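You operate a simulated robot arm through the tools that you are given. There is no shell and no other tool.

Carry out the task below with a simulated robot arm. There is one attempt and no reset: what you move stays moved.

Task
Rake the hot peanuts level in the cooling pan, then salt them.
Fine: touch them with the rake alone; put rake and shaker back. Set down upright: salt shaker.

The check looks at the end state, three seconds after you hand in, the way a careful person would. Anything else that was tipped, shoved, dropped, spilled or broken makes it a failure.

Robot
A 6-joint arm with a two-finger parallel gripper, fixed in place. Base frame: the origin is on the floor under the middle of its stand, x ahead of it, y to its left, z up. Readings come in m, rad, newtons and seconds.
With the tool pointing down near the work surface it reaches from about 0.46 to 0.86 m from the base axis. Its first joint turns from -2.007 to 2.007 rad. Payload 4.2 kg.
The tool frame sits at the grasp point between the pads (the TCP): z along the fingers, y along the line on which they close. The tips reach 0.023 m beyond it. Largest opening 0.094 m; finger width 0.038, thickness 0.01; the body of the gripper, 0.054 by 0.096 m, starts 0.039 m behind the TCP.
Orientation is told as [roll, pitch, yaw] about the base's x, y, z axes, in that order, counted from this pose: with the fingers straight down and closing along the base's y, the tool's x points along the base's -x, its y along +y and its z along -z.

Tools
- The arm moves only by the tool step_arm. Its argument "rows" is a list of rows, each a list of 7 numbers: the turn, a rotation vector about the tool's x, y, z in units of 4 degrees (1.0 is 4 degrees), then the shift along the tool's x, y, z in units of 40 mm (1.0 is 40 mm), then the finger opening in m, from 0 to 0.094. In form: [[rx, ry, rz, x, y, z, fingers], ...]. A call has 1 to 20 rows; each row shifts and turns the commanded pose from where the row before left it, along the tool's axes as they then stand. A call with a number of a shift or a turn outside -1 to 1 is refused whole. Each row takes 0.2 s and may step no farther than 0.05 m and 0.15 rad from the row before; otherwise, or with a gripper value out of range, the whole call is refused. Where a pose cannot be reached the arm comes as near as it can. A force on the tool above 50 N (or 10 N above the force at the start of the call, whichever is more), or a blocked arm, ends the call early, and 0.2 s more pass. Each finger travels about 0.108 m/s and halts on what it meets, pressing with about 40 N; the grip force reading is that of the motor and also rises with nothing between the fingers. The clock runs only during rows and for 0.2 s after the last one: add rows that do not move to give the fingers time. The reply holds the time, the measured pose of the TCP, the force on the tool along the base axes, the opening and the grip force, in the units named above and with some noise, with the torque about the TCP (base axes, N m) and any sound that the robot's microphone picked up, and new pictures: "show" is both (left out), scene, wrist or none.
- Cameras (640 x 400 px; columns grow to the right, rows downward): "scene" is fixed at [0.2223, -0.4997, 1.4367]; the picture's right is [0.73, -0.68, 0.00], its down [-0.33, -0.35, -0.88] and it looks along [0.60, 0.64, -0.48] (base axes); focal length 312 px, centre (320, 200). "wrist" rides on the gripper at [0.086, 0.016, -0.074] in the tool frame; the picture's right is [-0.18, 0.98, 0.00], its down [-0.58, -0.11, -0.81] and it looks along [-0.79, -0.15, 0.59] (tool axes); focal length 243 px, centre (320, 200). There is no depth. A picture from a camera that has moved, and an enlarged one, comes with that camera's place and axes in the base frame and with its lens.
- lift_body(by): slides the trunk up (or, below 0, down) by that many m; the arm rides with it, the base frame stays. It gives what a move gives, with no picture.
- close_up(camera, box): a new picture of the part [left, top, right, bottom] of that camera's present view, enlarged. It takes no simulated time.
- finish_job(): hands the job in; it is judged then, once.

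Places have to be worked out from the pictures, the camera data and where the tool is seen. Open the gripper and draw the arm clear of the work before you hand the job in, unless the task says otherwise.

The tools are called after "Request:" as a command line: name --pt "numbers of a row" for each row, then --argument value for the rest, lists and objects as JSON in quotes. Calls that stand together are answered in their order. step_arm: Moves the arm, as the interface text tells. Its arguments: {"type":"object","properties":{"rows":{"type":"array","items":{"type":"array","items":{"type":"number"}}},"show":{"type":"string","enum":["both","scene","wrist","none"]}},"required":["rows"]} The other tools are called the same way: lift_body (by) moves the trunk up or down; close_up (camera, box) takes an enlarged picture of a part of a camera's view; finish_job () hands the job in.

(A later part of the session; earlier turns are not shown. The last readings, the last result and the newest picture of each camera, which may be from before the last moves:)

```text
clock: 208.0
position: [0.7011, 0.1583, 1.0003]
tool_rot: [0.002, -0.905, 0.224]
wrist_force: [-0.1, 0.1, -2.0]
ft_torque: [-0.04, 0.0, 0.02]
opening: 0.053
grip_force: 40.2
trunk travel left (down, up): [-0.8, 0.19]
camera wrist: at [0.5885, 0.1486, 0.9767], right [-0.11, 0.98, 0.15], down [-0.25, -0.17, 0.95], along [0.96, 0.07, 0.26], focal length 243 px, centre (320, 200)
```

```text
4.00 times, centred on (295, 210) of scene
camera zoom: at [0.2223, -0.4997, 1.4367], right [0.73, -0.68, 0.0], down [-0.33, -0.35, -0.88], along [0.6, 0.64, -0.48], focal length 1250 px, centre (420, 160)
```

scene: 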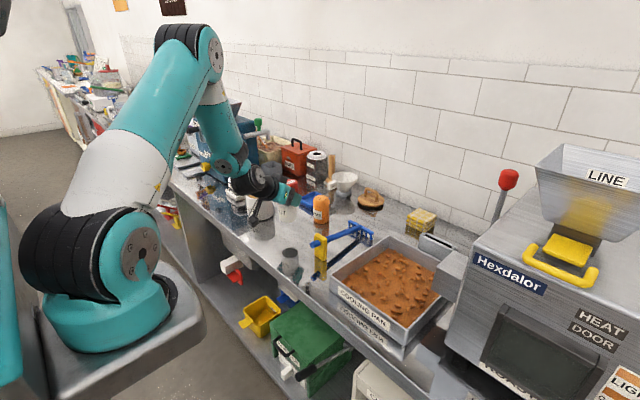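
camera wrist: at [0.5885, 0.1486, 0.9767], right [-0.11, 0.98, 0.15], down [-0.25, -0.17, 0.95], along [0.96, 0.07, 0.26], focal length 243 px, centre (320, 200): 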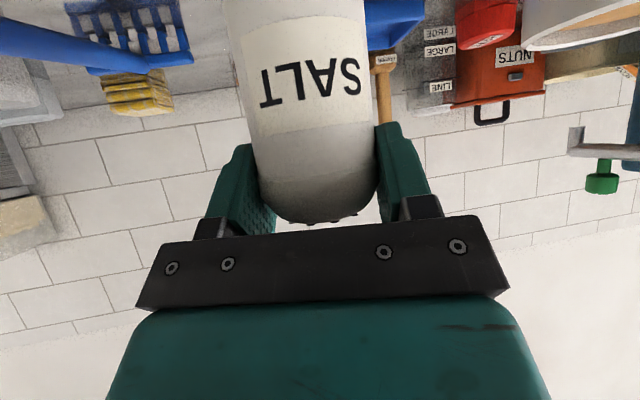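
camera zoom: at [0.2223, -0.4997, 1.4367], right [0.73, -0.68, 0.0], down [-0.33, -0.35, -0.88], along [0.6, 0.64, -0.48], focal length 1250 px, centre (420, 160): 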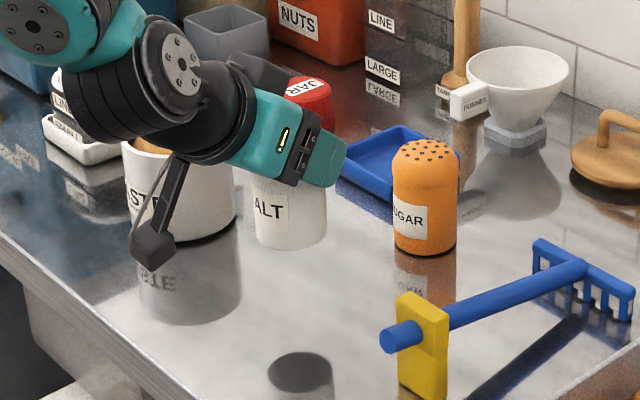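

It's held firmly and upright (≈0.2 kg). I raise it further and swing it along an arc toward the pan, keeping it upright and the tool radial.

Request:
step_arm --pt "0 0 0 -0.591 0 -0.4616 0.04" --pt "0 0 0 -0.591 0 -0.4616 0.04" --pt "0 0 0 -0.591 0 -0.4616 0.04" --pt "0.591 0 0.4616 0 -0.942 0 0.04" --pt "0.591 0 0.4616 0 -0.942 0 0.04" --pt "0.591 0 0.4616 0 -0.942 0 0.04" --pt "0.591 0 0.4616 0 -0.942 0 0.04" --pt "0.591 0 0.4616 0 -0.942 0 0.04" --pt "0.591 0 0.4616 0 -0.942 0 0.04" --pt "0.591 0 0.4616 0 -0.942 0 0.04" --pt "0.591 0 0.4616 0 -0.942 0 0.04" --pt "0.591 0 0.4616 0 -0.942 0 0.04" --pt "0 0 0 0 0 0 0.04"

Request:
close_up --camera "scene" --box '[300, 140, 480, 300]'

```text
clock: 210.8
position: [0.7056, -0.177, 1.0911]
tool_rot: [0.002, -0.906, -0.249]
wrist_force: [-1.1, -0.1, -1.3]
ft_torque: [-0.01, 0.01, 0.0]
opening: 0.0527
grip_force: 39.8
trunk travel left (down, up): [-0.8, 0.19]
camera wrist: at [0.6008, -0.135, 1.0669], right [0.35, 0.93, 0.15], down [-0.29, -0.04, 0.95], along [0.89, -0.38, 0.26], focal length 243 px, centre (320, 200)
```

scene: 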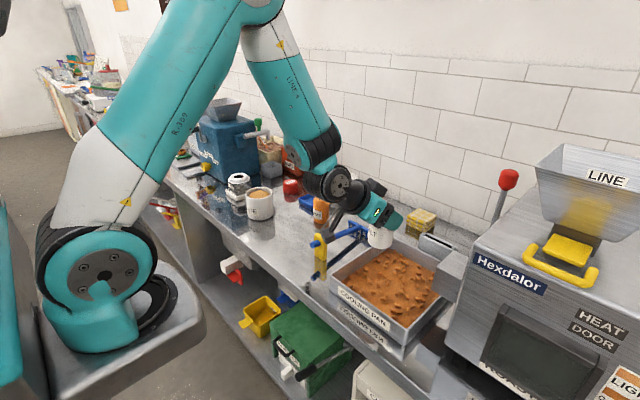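
wrist: 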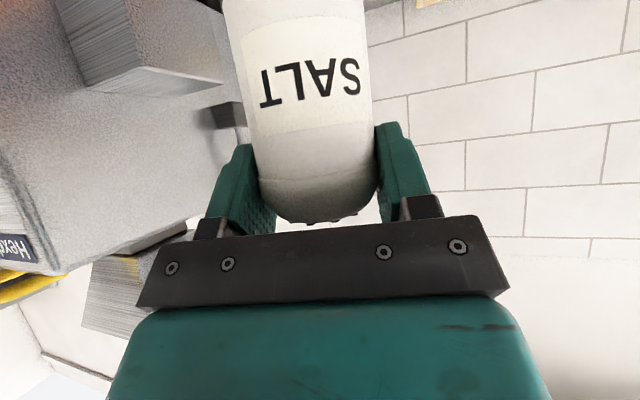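

```text
2.50 times, centred on (390, 220) of scene
camera zoom: at [0.2223, -0.4997, 1.4367], right [0.73, -0.68, 0.0], down [-0.33, -0.35, -0.88], along [0.6, 0.64, -0.48], focal length 781 px, centre (145, 150)
```

zoom: 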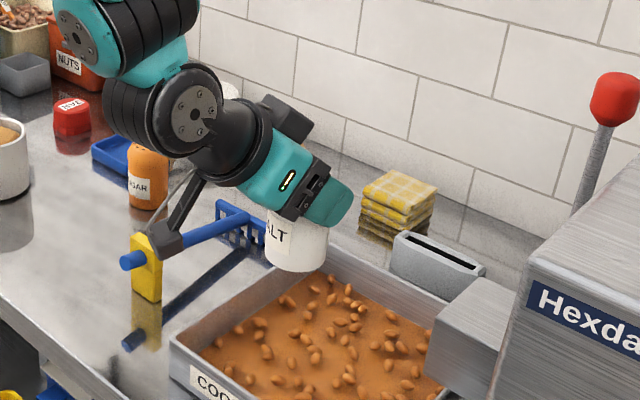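

Over the pan's near-left part now and upright. For a comfortable wrist range when inverting, I want the shoulder lower: I raise the arm 0.2 m while moving 50 mm outward, then lower the trunk by the same amount.

Request:
step_arm --pt "0 0 0 -0.787 0 -0.617 0.04" --pt "0 0 0 -0.787 0 -0.617 0.04" --pt "0 0 0 -0.787 0 -0.617 0.04" --pt "0 0 0 -0.787 0 -0.617 0.04" --pt "0 0 0 -0.787 0 -0.617 0.04" --pt "0 0 0 -0.386 0 0.492 0.04" --pt "0 0 0 -0.386 -0.1 0.492 0.04" --pt "0 0 0 0 0 0 0.04" --show "scene"

Request:
lift_body --by -0.2

```text
clock: 212.6
position: [0.7533, -0.1924, 1.2902]
tool_rot: [0.002, -0.905, -0.249]
wrist_force: [-0.2, 0.0, -0.6]
ft_torque: [0.04, 0.0, -0.02]
opening: 0.0531
grip_force: 39.9
trunk travel left (down, up): [-0.8, 0.19]
```

scene: 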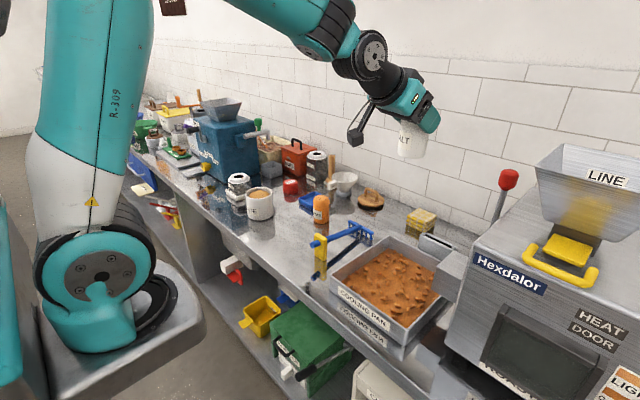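

```text
clock: 214.8
position: [0.7537, -0.1932, 1.0906]
tool_rot: [0.002, -0.906, -0.249]
wrist_force: [-0.1, -0.1, -1.0]
ft_torque: [0.01, 0.02, 0.0]
opening: 0.0528
grip_force: 39.3
trunk travel left (down, up): [-0.6, 0.39]
```

Trunk lowered cleanly; the shaker is over the pan's centre at z 1.09. Now I pitch the tool nose-up by 48° (to point slightly above horizontal).

Request:
step_arm --pt "0 -1 0 0 -0.1 0 0.04" --pt "0 -1 0 0 -0.1 0 0.04" --pt "0 -1 0 0 0 0 0.04" --pt "0 -1 0 0 0 0 0.04" --pt "0 -1 0 0 0 0 0.04" --pt "0 -1 0 0 0 0 0.04" --pt "0 -1 0 0 0 0 0.04" --pt "0 -1 0 0 0 0 0.04" --pt "0 -1 0 0 0 0 0.04" --pt "0 -1 0 0 0 0 0.04" --pt "0 -1 0 0 0 0 0.04" --pt "0 -1 0 0 0 0 0.04" --pt "0 0 0 0 0 0 0.04"

Request:
close_up --camera "scene" --box '[300, 140, 480, 300]'

```text
clock: 217.6
position: [0.7514, -0.2016, 1.09]
tool_rot: [3.133, -1.396, 2.904]
wrist_force: [0.0, 0.1, -0.6]
ft_torque: [0.01, 0.03, 0.02]
opening: 0.0529
grip_force: 39.6
trunk travel left (down, up): [-0.6, 0.39]
camera wrist: at [0.6985, -0.1726, 0.9908], right [0.21, 0.96, 0.18], down [-0.89, 0.11, 0.43], along [0.39, -0.25, 0.88], focal length 243 px, centre (320, 200)
```

scene: 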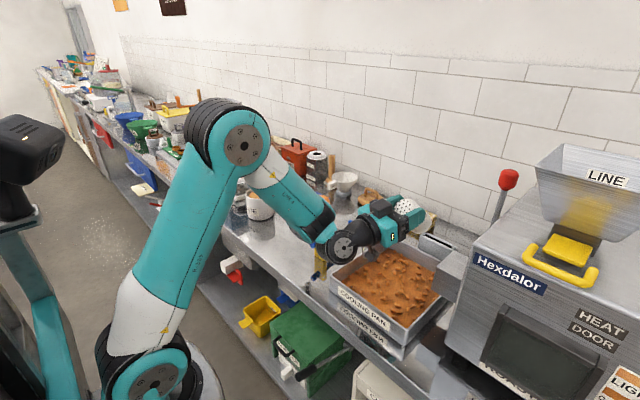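
wrist: 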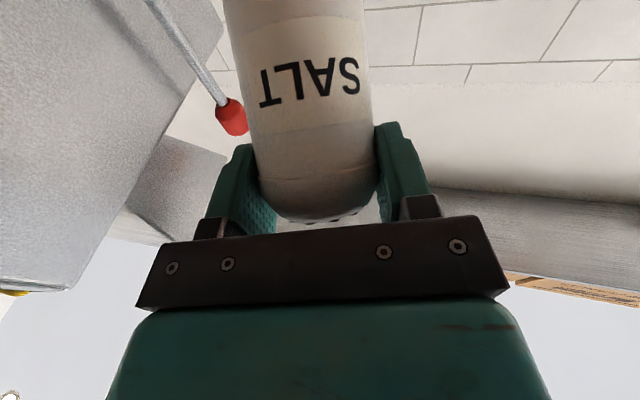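

```text
2.50 times, centred on (390, 220) of scene
camera zoom: at [0.2223, -0.4997, 1.4367], right [0.73, -0.68, 0.0], down [-0.33, -0.35, -0.88], along [0.6, 0.64, -0.48], focal length 781 px, centre (145, 150)
```

zoom: 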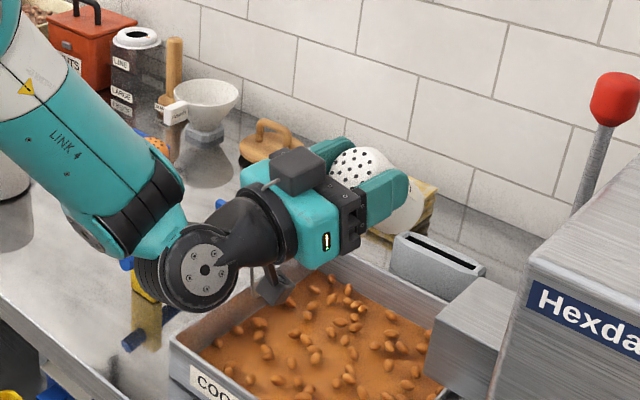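

Pose is good: tool points 10° above horizontal, shaker leaning back 48° with holes up. I pitch 12° more and start the roll (camera swings to the free left side), watching for salt.

Request:
step_arm --pt "0 -1 0 0 0 0 0.04" --pt "0 -1 0 0 0 0 0.04" --pt "0 -1 0 0 0 0 0.04" --pt "0 0 1 0 0 0 0.04" --pt "0 0 1 0 0 0 0.04" --pt "0 0 1 0 0 0 0.04" --pt "0 0 1 0 0 0 0.04" --pt "0 0 1 0 0 0 0.04" --pt "0 0 1 0 0 0 0.04" --pt "0 0 1 0 0 0 0.04" --pt "0 0 1 0 0 0 0.04" --pt "0 0 1 0 0 0 0.04" --pt "0 0 1 0 0 0 0.04" --pt "0 0 1 0 0 0 0.04" --pt "0 0 1 0 0 0 0.04" --pt "0 0 1 0 0 0 0.04" --pt "0 0 1 0 0 0 0.04" --pt "0 0 1 0 0 0 0.04" --pt "0 0 0 0 0 0 0.04" --show "scene"

Request:
close_up --camera "scene" --box '[320, 170, 480, 330]'

```text
clock: 221.6
position: [0.7589, -0.2175, 1.0972]
tool_rot: [1.927, -0.485, -2.016]
wrist_force: [-0.4, -0.8, -1.0]
ft_torque: [-0.02, 0.04, 0.0]
opening: 0.053
grip_force: 40.2
out of reach, approached as far as the arm can: row 1, 2, 3
trunk travel left (down, up): [-0.6, 0.39]
```

scene: 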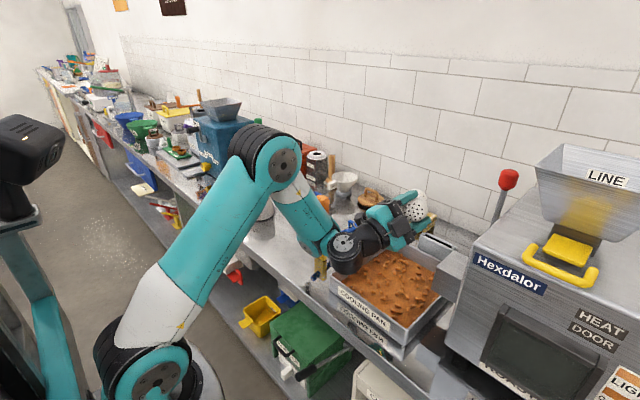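

```text
2.50 times, centred on (400, 250) of scene
camera zoom: at [0.2223, -0.4997, 1.4367], right [0.73, -0.68, 0.0], down [-0.33, -0.35, -0.88], along [0.6, 0.64, -0.48], focal length 781 px, centre (120, 75)
```

zoom: 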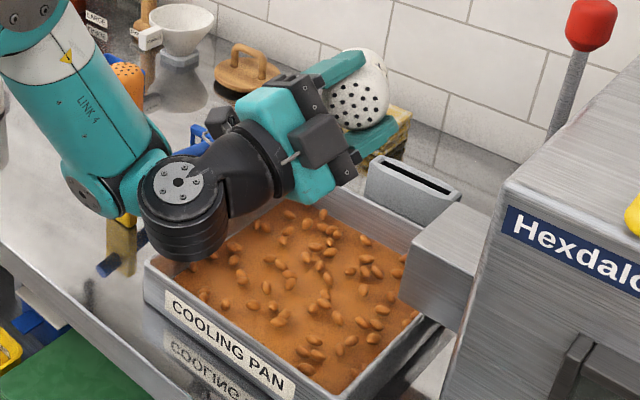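

The extra pitch was partly limited but the tool now points ~18° up, and the roll is at 60° (shaker about horizontal, no salt yet). I shift slightly outward/left and lower a bit so the pour lands centrally, and continue the roll.

Request:
step_arm --pt "0 0 0 0.604 -0.173 0.079 0.04" --pt "0 0 0 0.604 -0.173 0.079 0.04" --pt "0 0 1 0 0 0 0.04" --pt "0 0 1 0 0 0 0.04" --pt "0 0 1 0 0 0 0.04" --pt "0 0 1 0 0 0 0.04" --pt "0 0 1 0 0 0 0.04" --pt "0 0 1 0 0 0 0.04" --pt "0 0 1 0 0 0 0.04" --pt "0 0 1 0 0 0 0.04" --pt "0 0 1 0 0 0 0.04" --pt "0 0 1 0 0 0 0.04" --pt "0 0 0 0 0 0 0.04" --show "scene"

Request:
close_up --camera "scene" --box '[320, 170, 480, 330]'

```text
clock: 224.4
position: [0.7961, -0.1838, 1.073]
tool_rot: [1.891, 0.177, -1.788]
wrist_force: [0.1, 0.4, -0.9]
ft_torque: [-0.01, 0.0, 0.03]
opening: 0.0528
grip_force: 40.5
out of reach, approached as far as the arm can: row 1, 2, 12
trunk travel left (down, up): [-0.6, 0.39]
```

scene: 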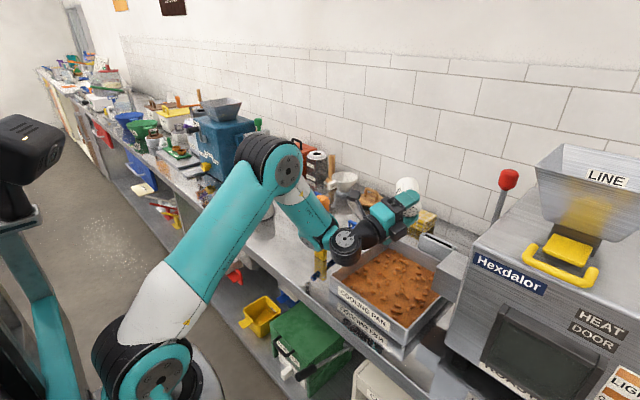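

```text
2.50 times, centred on (400, 250) of scene
camera zoom: at [0.2223, -0.4997, 1.4367], right [0.73, -0.68, 0.0], down [-0.33, -0.35, -0.88], along [0.6, 0.64, -0.48], focal length 781 px, centre (120, 75)
```

zoom: 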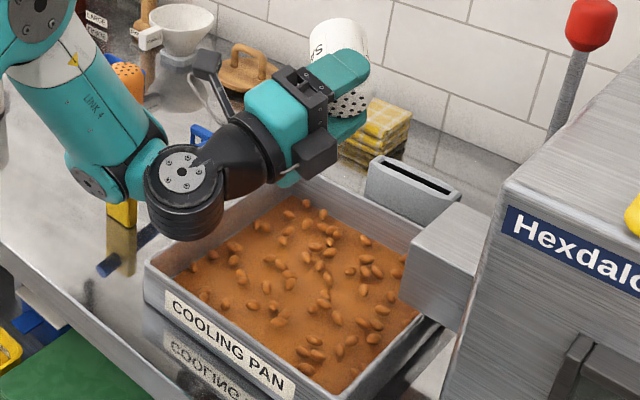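

Tilt is now about 109°, holes pointing down/back/right, no salt yet. The last row was flagged; I try a few more roll rows to see whether the roll still advances.

Request:
step_arm --pt "0 0 1 0 0 0 0.04" --pt "0 0 1 0 0 0 0.04" --pt "0 0 1 0 0 0 0.04" --pt "0 0 1 0 0 0 0.04" --pt "0 0 0 0 0 0 0.04" --show "scene"

Request:
close_up --camera "scene" --box '[320, 170, 480, 330]'

```text
clock: 225.6
position: [0.8086, -0.1889, 1.0848]
tool_rot: [1.92, 0.439, -1.691]
wrist_force: [0.1, 0.2, -1.1]
ft_torque: [-0.03, 0.0, -0.03]
opening: 0.0527
grip_force: 40.3
out of reach, approached as far as the arm can: row 1, 2, 3, 4
trunk travel left (down, up): [-0.6, 0.39]
```

scene: 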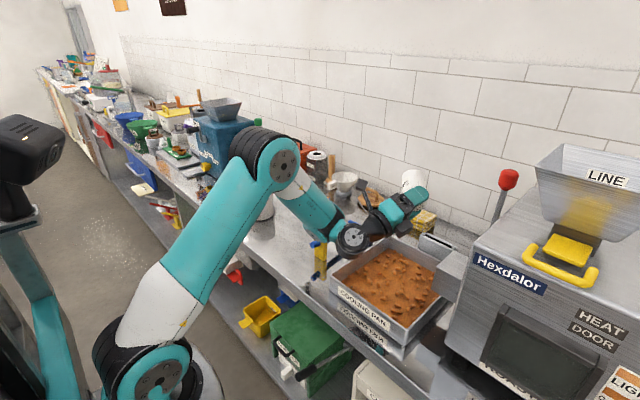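

```text
2.50 times, centred on (400, 250) of scene
camera zoom: at [0.2223, -0.4997, 1.4367], right [0.73, -0.68, 0.0], down [-0.33, -0.35, -0.88], along [0.6, 0.64, -0.48], focal length 781 px, centre (120, 75)
```

zoom: 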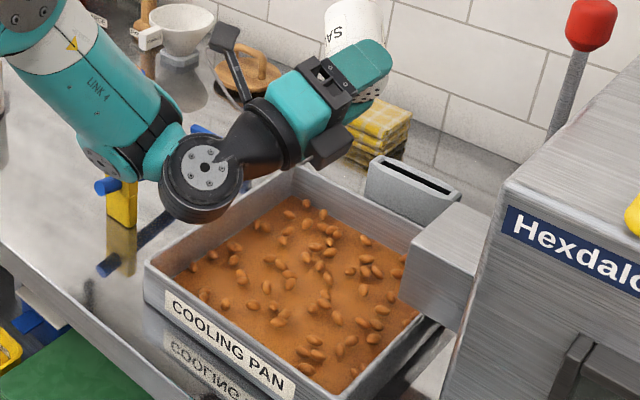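

Orientation keeps following but the arm yields in position: the wrist is at its upward limit. I lower the tool nose by 10° to relieve it, then continue rolling.

Request:
step_arm --pt "0.75 -0.37 0 0 0 0 0.04" --pt "0.75 -0.37 0 0 0 0 0.04" --pt "0.75 -0.37 0 0 0 0 0.04" --pt "0 0 1 0 0 0 0.04" --pt "0 0 1 0 0 0 0.04" --pt "0 0 1 0 0 0 0.04" --pt "0 0 1 0 0 0 0.04" --pt "0 0 0 0 0 0 0.04" --show "scene"

Request:
close_up --camera "scene" --box '[320, 170, 480, 330]'

```text
clock: 227.4
position: [0.8088, -0.1889, 1.0837]
tool_rot: [1.763, 0.735, -1.717]
wrist_force: [0.3, 0.1, -0.3]
ft_torque: [-0.04, 0.04, -0.01]
opening: 0.0526
grip_force: 40.6
trunk travel left (down, up): [-0.6, 0.39]
```

scene: 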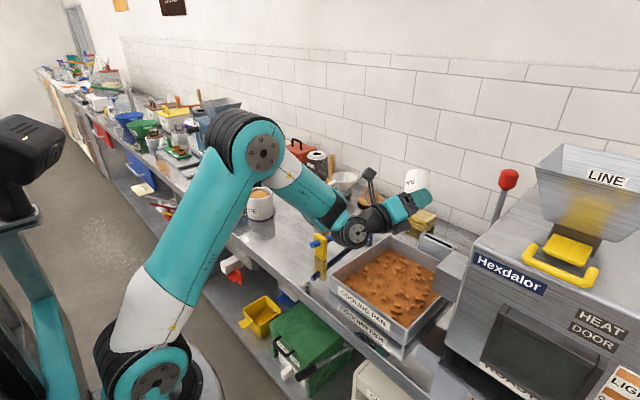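

```text
2.50 times, centred on (400, 250) of scene
camera zoom: at [0.2223, -0.4997, 1.4367], right [0.73, -0.68, 0.0], down [-0.33, -0.35, -0.88], along [0.6, 0.64, -0.48], focal length 781 px, centre (120, 75)
```

zoom: 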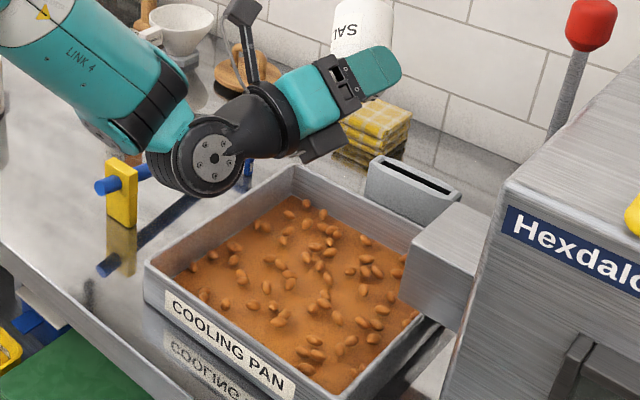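

No flags now; tilt ≈128° and the shaker is over the pan. I centre it a bit and roll ~20° further.

Request:
step_arm --pt "0 0 0 -0.4 -0.195 -0.64 0.04" --pt "0 0 1 0 0 0 0.04" --pt "0 0 1 0 0 0 0.04" --pt "0 0 1 0 0 0 0.04" --pt "0 0 1 0 0 0 0.04" --pt "0 0 1 0 0 0 0.04" --pt "0 0 0 0 0 0 0.04" --show "scene"

Request:
close_up --camera "scene" --box '[340, 190, 460, 330]'

```text
clock: 229.0
position: [0.7934, -0.2123, 1.0775]
tool_rot: [1.865, 1.075, -1.576]
wrist_force: [0.2, -0.7, -0.7]
ft_torque: [-0.01, 0.02, 0.01]
opening: 0.0529
grip_force: 40.3
out of reach, approached as far as the arm can: row 3, 4, 5, 6
trunk travel left (down, up): [-0.6, 0.39]
```

scene: 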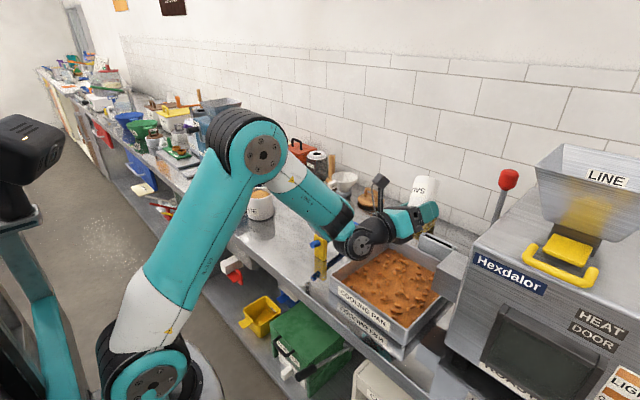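

```text
2.86 times, centred on (400, 260) of scene
camera zoom: at [0.2223, -0.4997, 1.4367], right [0.73, -0.68, 0.0], down [-0.33, -0.35, -0.88], along [0.6, 0.64, -0.48], focal length 893 px, centre (91, 29)
```

zoom: 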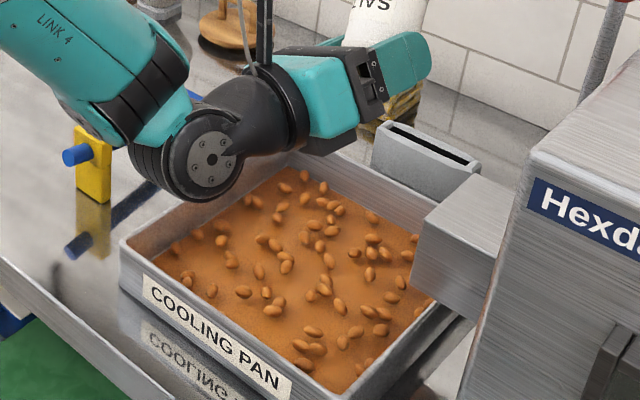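

Tilt is now ≈141°. I shift slightly forward/left and 35 mm lower so everything falls inside the pan, then give a first up-and-down shake.

Request:
step_arm --pt "0 0 0 -0.28 -0.544 0.186 0.04" --pt "0 0 0 -0.28 -0.544 0.186 0.04" --pt "0 0 0 0 0 0 0.04" --pt "0 0 0 0.66 0.342 0.1035 0.04" --pt "0 0 0 -0.66 -0.342 -0.1035 0.04" --pt "0 0 0 0.66 0.342 0.1035 0.04" --pt "0 0 0 -0.66 -0.342 -0.1035 0.04" --pt "0 0 0 0 0 0 0.04" --show "scene"

Request:
close_up --camera "scene" --box '[340, 190, 460, 330]'

```text
clock: 230.8
position: [0.8289, -0.2133, 1.0511]
tool_rot: [1.866, 1.072, -1.577]
wrist_force: [-0.5, 0.2, -0.6]
ft_torque: [-0.03, -0.01, 0.0]
opening: 0.0528
grip_force: 40.2
out of reach, approached as far as the arm can: row 1, 2
trunk travel left (down, up): [-0.6, 0.39]
```

scene: 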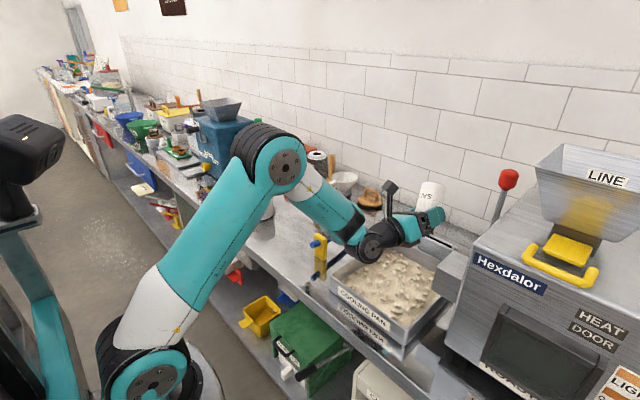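

```text
2.86 times, centred on (400, 260) of scene
camera zoom: at [0.2223, -0.4997, 1.4367], right [0.73, -0.68, 0.0], down [-0.33, -0.35, -0.88], along [0.6, 0.64, -0.48], focal length 893 px, centre (91, 29)
```

zoom: 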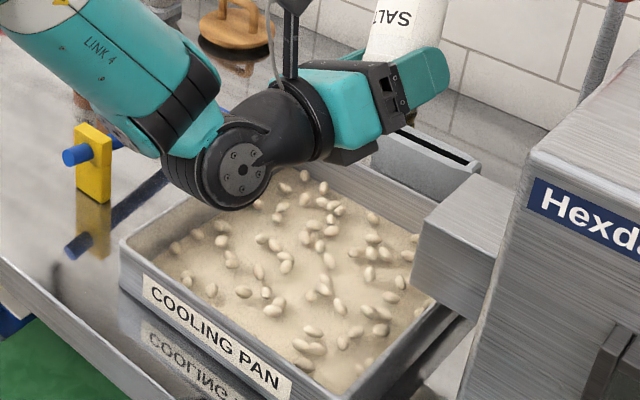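

The peanuts are now evenly salted, all inside the pan. No more shaking: I roll the shaker back upright in place over the pan.

Request:
step_arm --pt "0 0 -1 0 0 0 0.04" --pt "0 0 -1 0 0 0 0.04" --pt "0 0 -1 0 0 0 0.04" --pt "0 0 -1 0 0 0 0.04" --pt "0 0 -1 0 0 0 0.04" --pt "0 0 -1 0 0 0 0.04" --pt "0 0 -1 0 0 0 0.04" --pt "0 0 -1 0 0 0 0.04" --pt "0 0 -1 0 0 0 0.04" --pt "0 0 -1 0 0 0 0.04" --pt "0 0 -1 0 0 0 0.04" --pt "0 0 -1 0 0 0 0.04" --pt "0 0 -1 0 0 0 0.04" --pt "0 0 -1 0 0 0 0.04" --pt "0 0 -1 0 0 0 0.04" --pt "0 0 -1 0 0 0 0.04" --pt "0 0 -1 0 0 0 0.04" --pt "0 0 -1 0 0 0 0.04" --pt "0 0 -1 0 0 0 0.04" --pt "0 0 0 0 0 0 0.04" --show "scene"

Request:
close_up --camera "scene" --box '[320, 180, 480, 340]'

```text
clock: 235.0
position: [0.8284, -0.2124, 1.0505]
tool_rot: [1.717, -0.233, -1.879]
wrist_force: [0.3, 0.0, -0.2]
ft_torque: [0.02, 0.01, 0.03]
opening: 0.0528
grip_force: 40.3
trunk travel left (down, up): [-0.6, 0.39]
```

scene: 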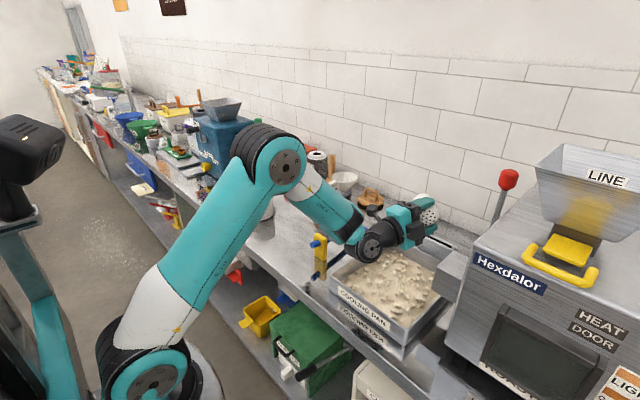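

```text
2.50 times, centred on (400, 260) of scene
camera zoom: at [0.2223, -0.4997, 1.4367], right [0.73, -0.68, 0.0], down [-0.33, -0.35, -0.88], along [0.6, 0.64, -0.48], focal length 781 px, centre (120, 50)
```

zoom: 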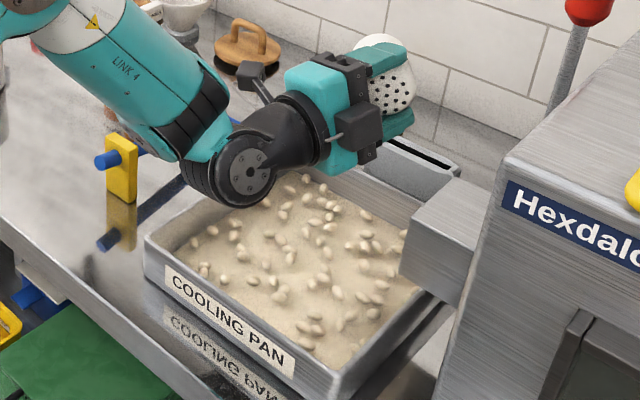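

Tilt is back to ≈85° with nothing spilled. I roll 20° more, raise 60 mm so the wrist camera stays well clear of the peanuts when it swings under, and continue rolling.

Request:
step_arm --pt "0 0 -1 0 0 0 0.04" --pt "0 0 -1 0 0 0 0.04" --pt "0 0 -1 0 0 0 0.04" --pt "0 0 -1 0 0 0 0.04" --pt "0 0 -1 0 0 0 0.04" --pt "0 0 0 -0.41 0.62 0.1065 0.04" --pt "0 0 0 -0.41 0.62 0.1065 0.04" --pt "0 0 -1 0 0 0 0.04" --pt "0 0 -1 0 0 0 0.04" --pt "0 0 -1 0 0 0 0.04" --pt "0 0 -1 0 0 0 0.04" --pt "0 0 -1 0 0 0 0.04" --pt "0 0 -1 0 0 0 0.04" --pt "0 0 0 0 0 0 0.04" --show "scene"

```text
clock: 238.0
position: [0.8279, -0.2132, 1.1109]
tool_rot: [1.832, -0.988, -2.064]
wrist_force: [-0.3, 0.2, -1.7]
ft_torque: [-0.04, 0.0, 0.0]
opening: 0.0526
grip_force: 39.8
trunk travel left (down, up): [-0.6, 0.39]
```

scene: 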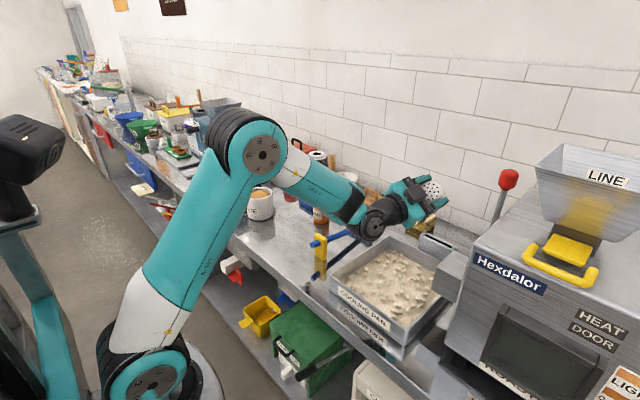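

Roll remaining ≈32°. I finish the roll while retracting ~50 mm, then pitch the tool back to the grasp attitude so the shaker is upright.

Request:
step_arm --pt "0 0 -1 0 0 -0.15 0.04" --pt "0 0 -1 0 0 -0.15 0.04" --pt "0 0 -1 0 0 -0.15 0.04" --pt "0 0 -1 0 0 -0.15 0.04" --pt "0 0 -1 0 0 -0.15 0.04" --pt "0 0 -1 0 0 -0.15 0.04" --pt "0 0 -1 0 0 -0.15 0.04" --pt "0 0 -1 0 0 -0.15 0.04" --pt "0 0 -0.13 0 0 0 0.04" --pt "0 0 0 0 0 0 0.04" --show "none"

```text
clock: 240.2
position: [0.7831, -0.2011, 1.1041]
tool_rot: [3.138, -1.428, 2.871]
wrist_force: [-0.5, -0.5, -1.4]
ft_torque: [0.02, 0.03, -0.02]
opening: 0.0527
grip_force: 39.7
trunk travel left (down, up): [-0.6, 0.39]
```

Roll is back to zero. Now pitching the tool by +46.2° to bring the shaker upright.

Request:
step_arm --pt "0 1 0 0 0 0 0.04" --pt "0 1 0 0 0 0 0.04" --pt "0 1 0 0 0 0 0.04" --pt "0 1 0 0 0 0 0.04" --pt "0 1 0 0 0 0 0.04" --pt "0 1 0 0 0 0 0.04" --pt "0 1 0 0 0 0 0.04" --pt "0 1 0 0 0 0 0.04" --pt "0 1 0 0 0 0 0.04" --pt "0 1 0 0 0 0 0.04" --pt "0 1 0 0 0 0 0.04" --pt "0 0.54 0 0 0 0 0.04" --pt "0 0 0 0 0 0 0.04"

Request:
close_up --camera "scene" --box '[320, 150, 480, 340]'

```text
clock: 243.0
position: [0.7829, -0.2006, 1.1048]
tool_rot: [0.001, -0.908, -0.276]
wrist_force: [-0.7, -1.0, -1.7]
ft_torque: [0.0, -0.02, 0.03]
opening: 0.0532
grip_force: 39.9
trunk travel left (down, up): [-0.6, 0.39]
camera wrist: at [0.6789, -0.1559, 1.0802], right [0.37, 0.92, 0.15], down [-0.3, -0.03, 0.95], along [0.88, -0.4, 0.26], focal length 243 px, centre (320, 200)
```

scene: 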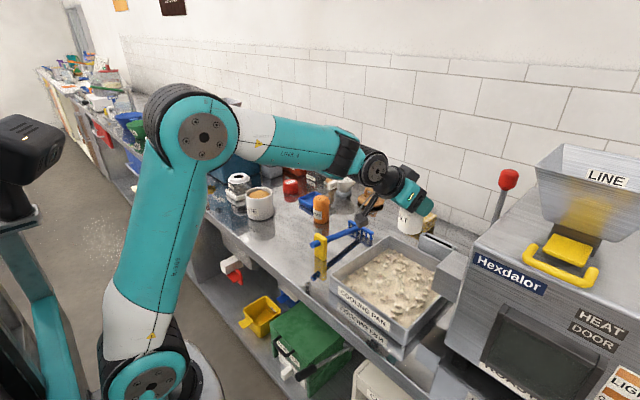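
wrist: 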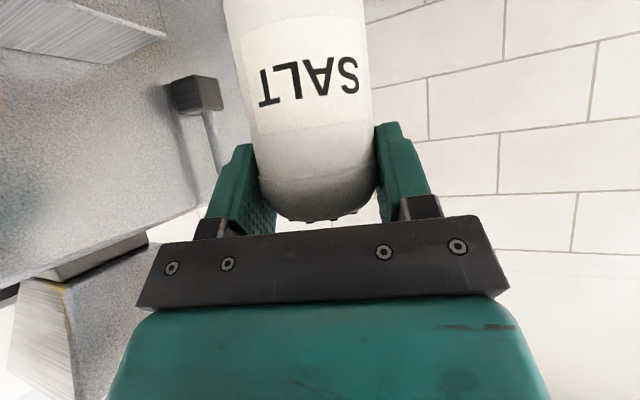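

```text
2.11 times, centred on (400, 245) of scene
camera zoom: at [0.2223, -0.4997, 1.4367], right [0.73, -0.68, 0.0], down [-0.33, -0.35, -0.88], along [0.6, 0.64, -0.48], focal length 658 px, centre (152, 105)
```

zoom: 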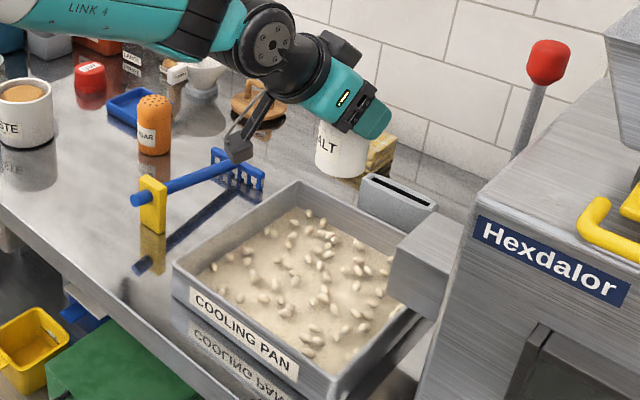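

The shaker is upright with an unchanged grip, and the salted pan looks clean around it. I retract radially and swing back along the arc to above its original place.

Request:
step_arm --pt "0 0 0 0.456 0 -0.584 0.04" --pt "0 0 0 0.456 0 -0.584 0.04" --pt "0 0 0 0.456 0 -0.584 0.04" --pt "-0.566 0 -0.4424 0 0.854 0 0.04" --pt "-0.566 0 -0.4424 0 0.854 0 0.04" --pt "-0.566 0 -0.4424 0 0.854 0 0.04" --pt "-0.566 0 -0.4424 0 0.854 0 0.04" --pt "-0.566 0 -0.4424 0 0.854 0 0.04" --pt "-0.566 0 -0.4424 0 0.854 0 0.04" --pt "-0.566 0 -0.4424 0 0.854 0 0.04" --pt "-0.566 0 -0.4424 0 0.854 0 0.04" --pt "-0.566 0 -0.4424 0 0.854 0 0.04" --pt "-0.566 0 -0.4424 0 0.854 0 0.04" --pt "0 0 0 0 0 0 0.04"

Request:
close_up --camera "scene" --box '[240, 140, 380, 260]'

```text
clock: 246.0
position: [0.7129, 0.1621, 1.104]
tool_rot: [-0.001, -0.908, 0.226]
wrist_force: [0.3, -1.1, -2.0]
ft_torque: [-0.04, 0.01, -0.01]
opening: 0.0528
grip_force: 40.2
trunk travel left (down, up): [-0.6, 0.39]
camera wrist: at [0.6, 0.1517, 1.0806], right [-0.11, 0.98, 0.15], down [-0.25, -0.17, 0.95], along [0.96, 0.07, 0.26], focal length 243 px, centre (320, 200)
```

scene: 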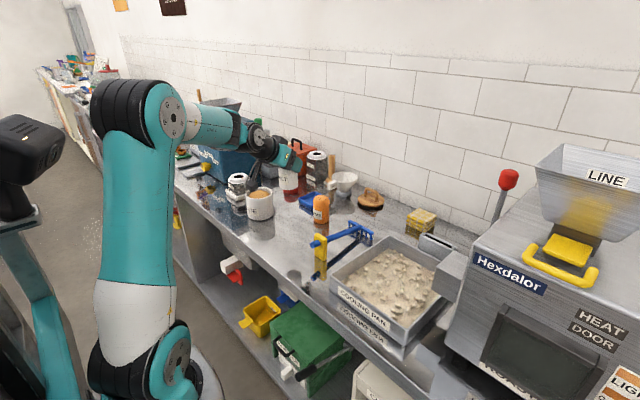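
wrist: 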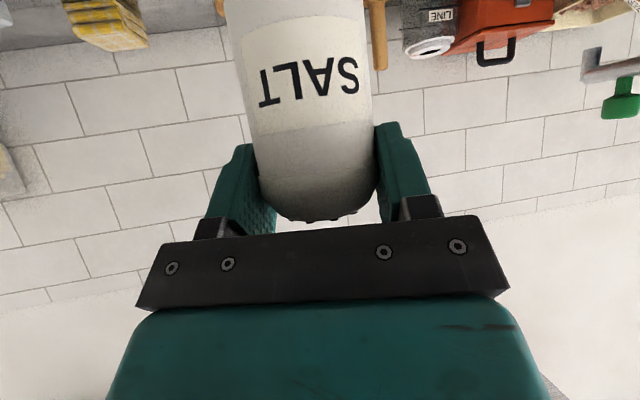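

```text
3.33 times, centred on (310, 200) of scene
camera zoom: at [0.2223, -0.4997, 1.4367], right [0.73, -0.68, 0.0], down [-0.33, -0.35, -0.88], along [0.6, 0.64, -0.48], focal length 1042 px, centre (353, 200)
```

zoom: 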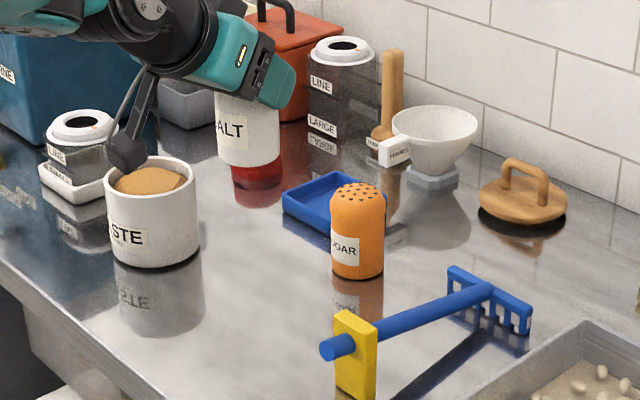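

The orientation exactly matches the grasp. I correct 12 mm horizontally and descend to about 9 mm above the set-down height.

Request:
step_arm --pt "0 0 0 0.18 0.01 -0.233 0.04" --pt "0 0 0 0.788 0 0.6155 0.04" --pt "0 0 0 0.788 0 0.6155 0.04" --pt "0 0 0 0.788 0 0.6155 0.04" --pt "0 0 0 0.788 0 0.6155 0.04" --pt "0 0 0 0 0 0 0.04"

Request:
close_up --camera "scene" --box '[240, 170, 350, 260]'

```text
clock: 247.4
position: [0.7022, 0.1582, 0.9438]
tool_rot: [0.001, -0.907, 0.226]
wrist_force: [0.3, -0.2, -1.2]
ft_torque: [-0.02, -0.03, 0.02]
opening: 0.0527
grip_force: 40.4
trunk travel left (down, up): [-0.6, 0.39]
camera wrist: at [0.5889, 0.1477, 0.92], right [-0.11, 0.98, 0.15], down [-0.25, -0.17, 0.95], along [0.96, 0.07, 0.26], focal length 243 px, centre (320, 200)
```

scene: 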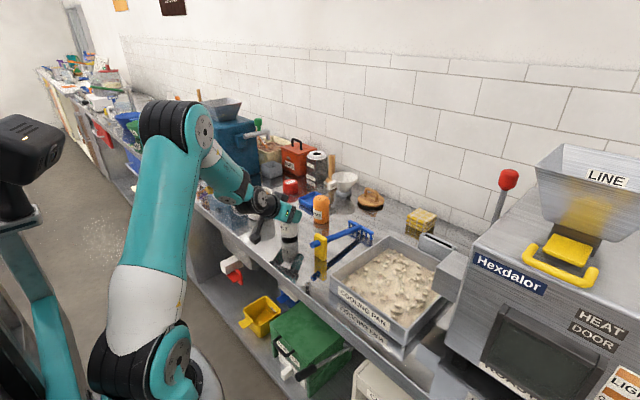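
wrist: 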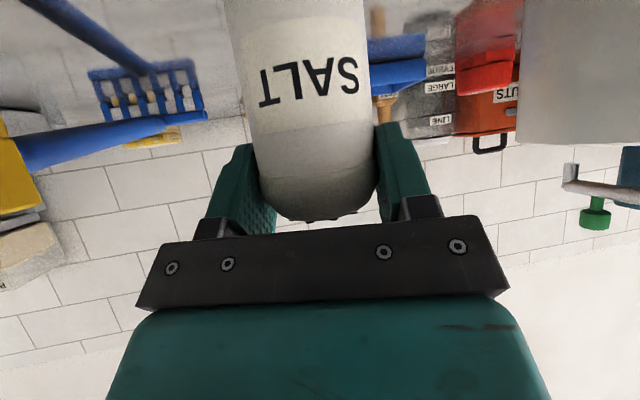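

```text
4.44 times, centred on (295, 215) of scene
camera zoom: at [0.2223, -0.4997, 1.4367], right [0.73, -0.68, 0.0], down [-0.33, -0.35, -0.88], along [0.6, 0.64, -0.48], focal length 1389 px, centre (431, 133)
```

zoom: 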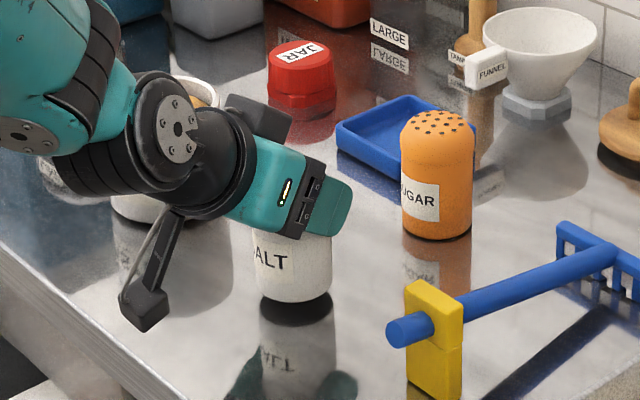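

About 8 mm above the table, upright. I lower 6 mm, then finish in small steps.

Request:
step_arm --pt "0 0 0 0.059 0 0.046 0.04" --pt "0 0 0 0.059 0 0.046 0.04" --pt "0 0 0 0 0 0 0.04" --show "none"

```text
clock: 248.2
position: [0.7012, 0.1587, 0.9388]
tool_rot: [0.001, -0.908, 0.226]
wrist_force: [-0.9, -0.1, -0.8]
ft_torque: [-0.03, 0.0, 0.03]
opening: 0.053
grip_force: 40.1
trunk travel left (down, up): [-0.6, 0.39]
```

Request:
step_arm --pt "0 0 0 0.0394 0 0.0308 0.04" --pt "0 0 0 0 0 0 0.04" --show "none"

```text
clock: 248.8
position: [0.7018, 0.159, 0.9372]
tool_rot: [0.001, -0.907, 0.229]
wrist_force: [-0.5, -0.5, -0.2]
ft_torque: [-0.02, 0.0, -0.03]
opening: 0.0528
grip_force: 39.8
trunk travel left (down, up): [-0.6, 0.39]
```

Still free; another 1.5 mm.

Request:
step_arm --pt "0 0 0 0.0296 0 0.0231 0.04" --pt "0 0 0 0 0 0 0.04" --show "scene"

Request:
close_up --camera "scene" --box '[265, 200, 325, 250]'

```text
clock: 249.4
position: [0.7, 0.1594, 0.9351]
tool_rot: [0.0, -0.908, 0.226]
wrist_force: [0.0, 0.6, -1.3]
ft_torque: [-0.02, 0.02, 0.02]
opening: 0.0529
grip_force: 40.1
trunk travel left (down, up): [-0.6, 0.39]
```

scene: 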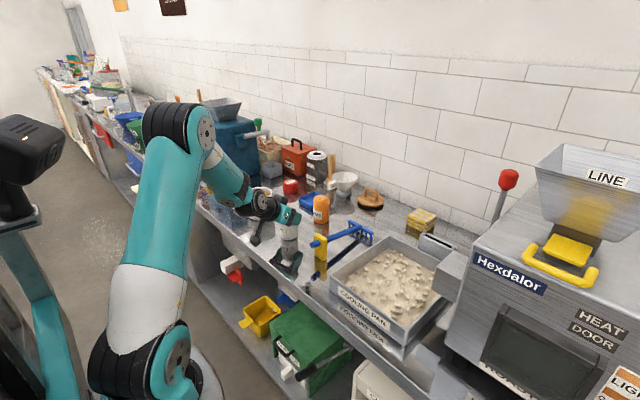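

```text
8.00 times, centred on (295, 225) of scene
camera zoom: at [0.2223, -0.4997, 1.4367], right [0.73, -0.68, 0.0], down [-0.33, -0.35, -0.88], along [0.6, 0.64, -0.48], focal length 2500 px, centre (520, 0)
```

zoom: 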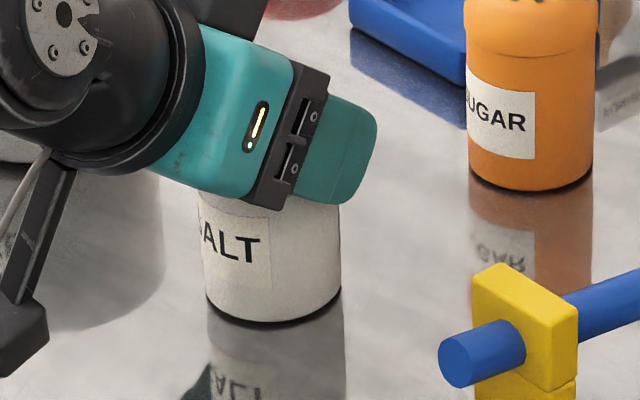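

Practically on the table. One more millimetre to feel contact.

Request:
step_arm --pt "0 0 0 0.0197 0 0.0154 0.04" --pt "0 0 0 0 0 0 0.04" --show "none"

```text
clock: 250.0
position: [0.7015, 0.1604, 0.9356]
tool_rot: [0.002, -0.909, 0.227]
wrist_force: [-1.5, -0.7, 6.4]
ft_torque: [-0.1, 0.31, 0.01]
opening: 0.0528
grip_force: 39.6
trunk travel left (down, up): [-0.6, 0.39]
```

Contact felt (~7 N). I ease off half a millimetre and open the fingers gently.

Request:
step_arm --pt "0 0 0 -0.01 0 -0.0077 0.04" --pt "0 0 0 0 0 0 0.058" --pt "0 0 0 0 0 0 0.066" --pt "0 0 0 0 0 0 0.08" --pt "0 0 0 0 0 0 0.094" --pt "0 0 0 0 0 0 0.094"

Request:
close_up --camera "scene" --box '[265, 195, 335, 250]'

```text
clock: 251.4
position: [0.7015, 0.159, 0.9349]
tool_rot: [0.003, -0.907, 0.228]
wrist_force: [0.2, 0.1, -0.6]
ft_torque: [0.0, -0.03, -0.01]
opening: 0.0939
grip_force: 0.0
trunk travel left (down, up): [-0.6, 0.39]
camera wrist: at [0.5884, 0.1484, 0.9111], right [-0.11, 0.98, 0.15], down [-0.25, -0.17, 0.95], along [0.96, 0.07, 0.26], focal length 243 px, centre (320, 200)
```

scene: 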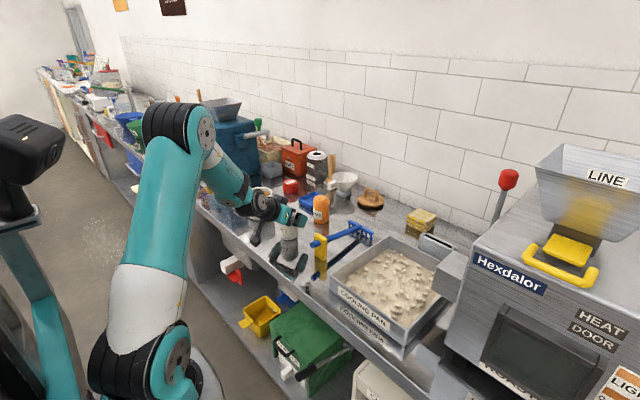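
wrist: 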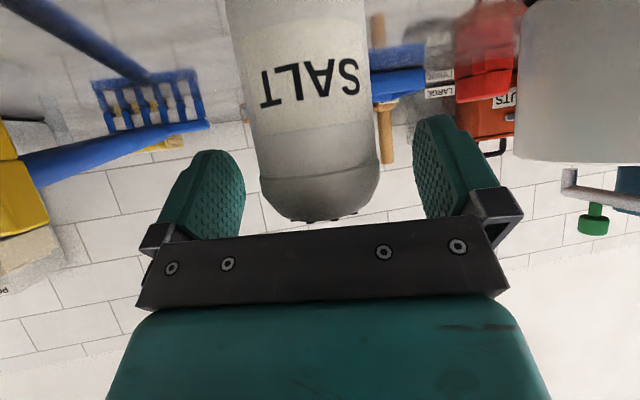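

```text
7.27 times, centred on (300, 222) of scene
camera zoom: at [0.2223, -0.4997, 1.4367], right [0.73, -0.68, 0.0], down [-0.33, -0.35, -0.88], along [0.6, 0.64, -0.48], focal length 2273 px, centre (466, 36)
```

zoom: 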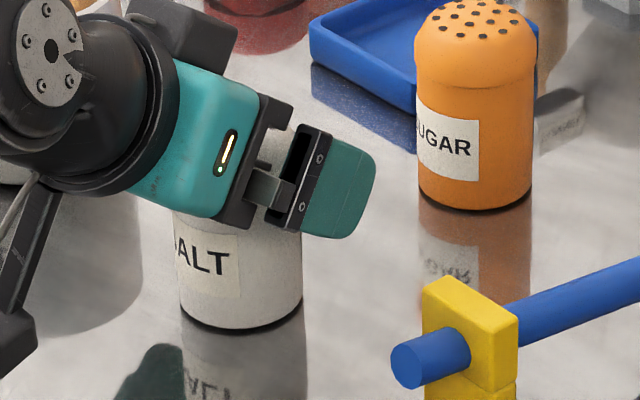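

The shaker stands upright on its spot. I back out along the tool axis, then rise.

Request:
step_arm --pt "0 0 0 0 0 -0.5 0.094" --pt "0 0 0 0 0 -0.9 0.094" --pt "0 0 0 0 0 -0.9 0.094" --pt "0 0 0 -0.591 0 -0.4616 0.094" --pt "0 0 0 -0.591 0 -0.4616 0.094" --pt "0 0 0 -0.591 0 -0.4616 0.094" --pt "0 0 0 -0.591 0 -0.4616 0.094" --pt "0 0 0 0 0 0 0.094"

Request:
close_up --camera "scene" --box '[265, 185, 345, 255]'

Request:
close_up --camera "scene" --box '[300, 210, 480, 350]'

```text
clock: 253.2
position: [0.6289, 0.143, 1.1126]
tool_rot: [-0.001, -0.908, 0.228]
wrist_force: [-0.7, -0.6, 0.3]
ft_torque: [-0.02, -0.01, -0.01]
opening: 0.0938
grip_force: 0.1
trunk travel left (down, up): [-0.6, 0.39]
camera wrist: at [0.5172, 0.1321, 1.0889], right [-0.11, 0.98, 0.15], down [-0.25, -0.17, 0.95], along [0.96, 0.07, 0.26], focal length 243 px, centre (320, 200)
```

scene: 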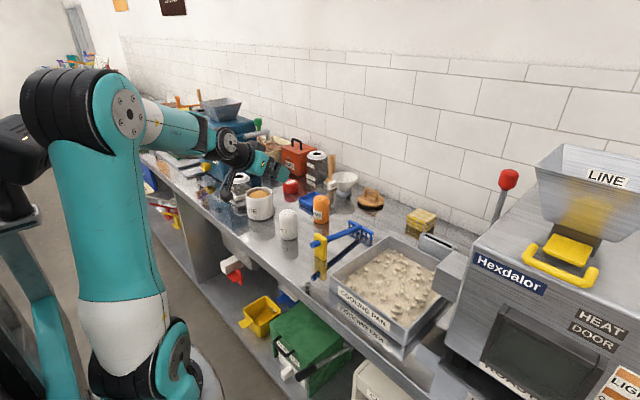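
wrist: 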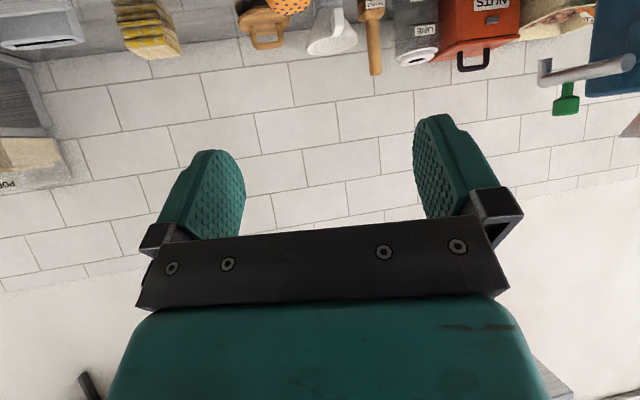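

```text
5.71 times, centred on (305, 220) of scene
camera zoom: at [0.2223, -0.4997, 1.4367], right [0.73, -0.68, 0.0], down [-0.33, -0.35, -0.88], along [0.6, 0.64, -0.48], focal length 1786 px, centre (406, 86)
```

zoom: 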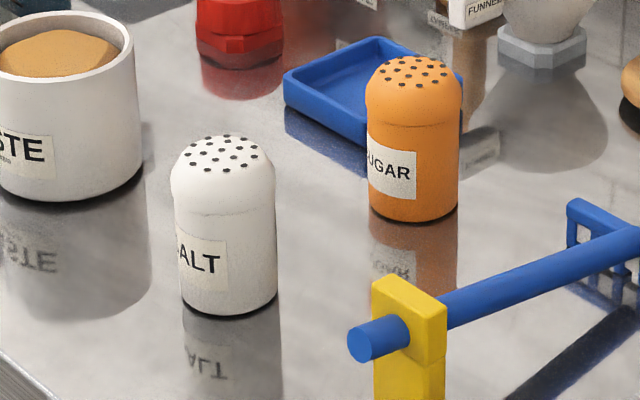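

```text
2.86 times, centred on (390, 280) of scene
camera zoom: at [0.2223, -0.4997, 1.4367], right [0.73, -0.68, 0.0], down [-0.33, -0.35, -0.88], along [0.6, 0.64, -0.48], focal length 893 px, centre (120, -29)
```

zoom: 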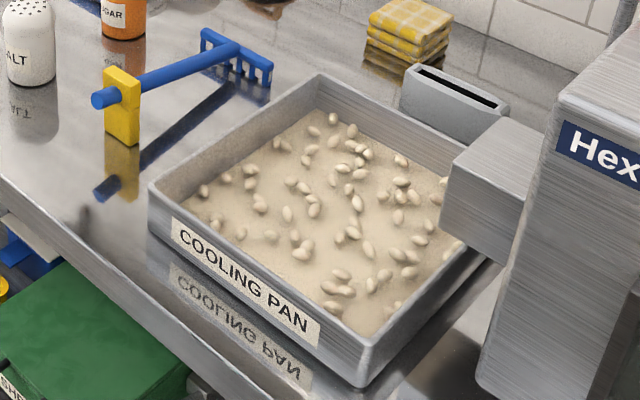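

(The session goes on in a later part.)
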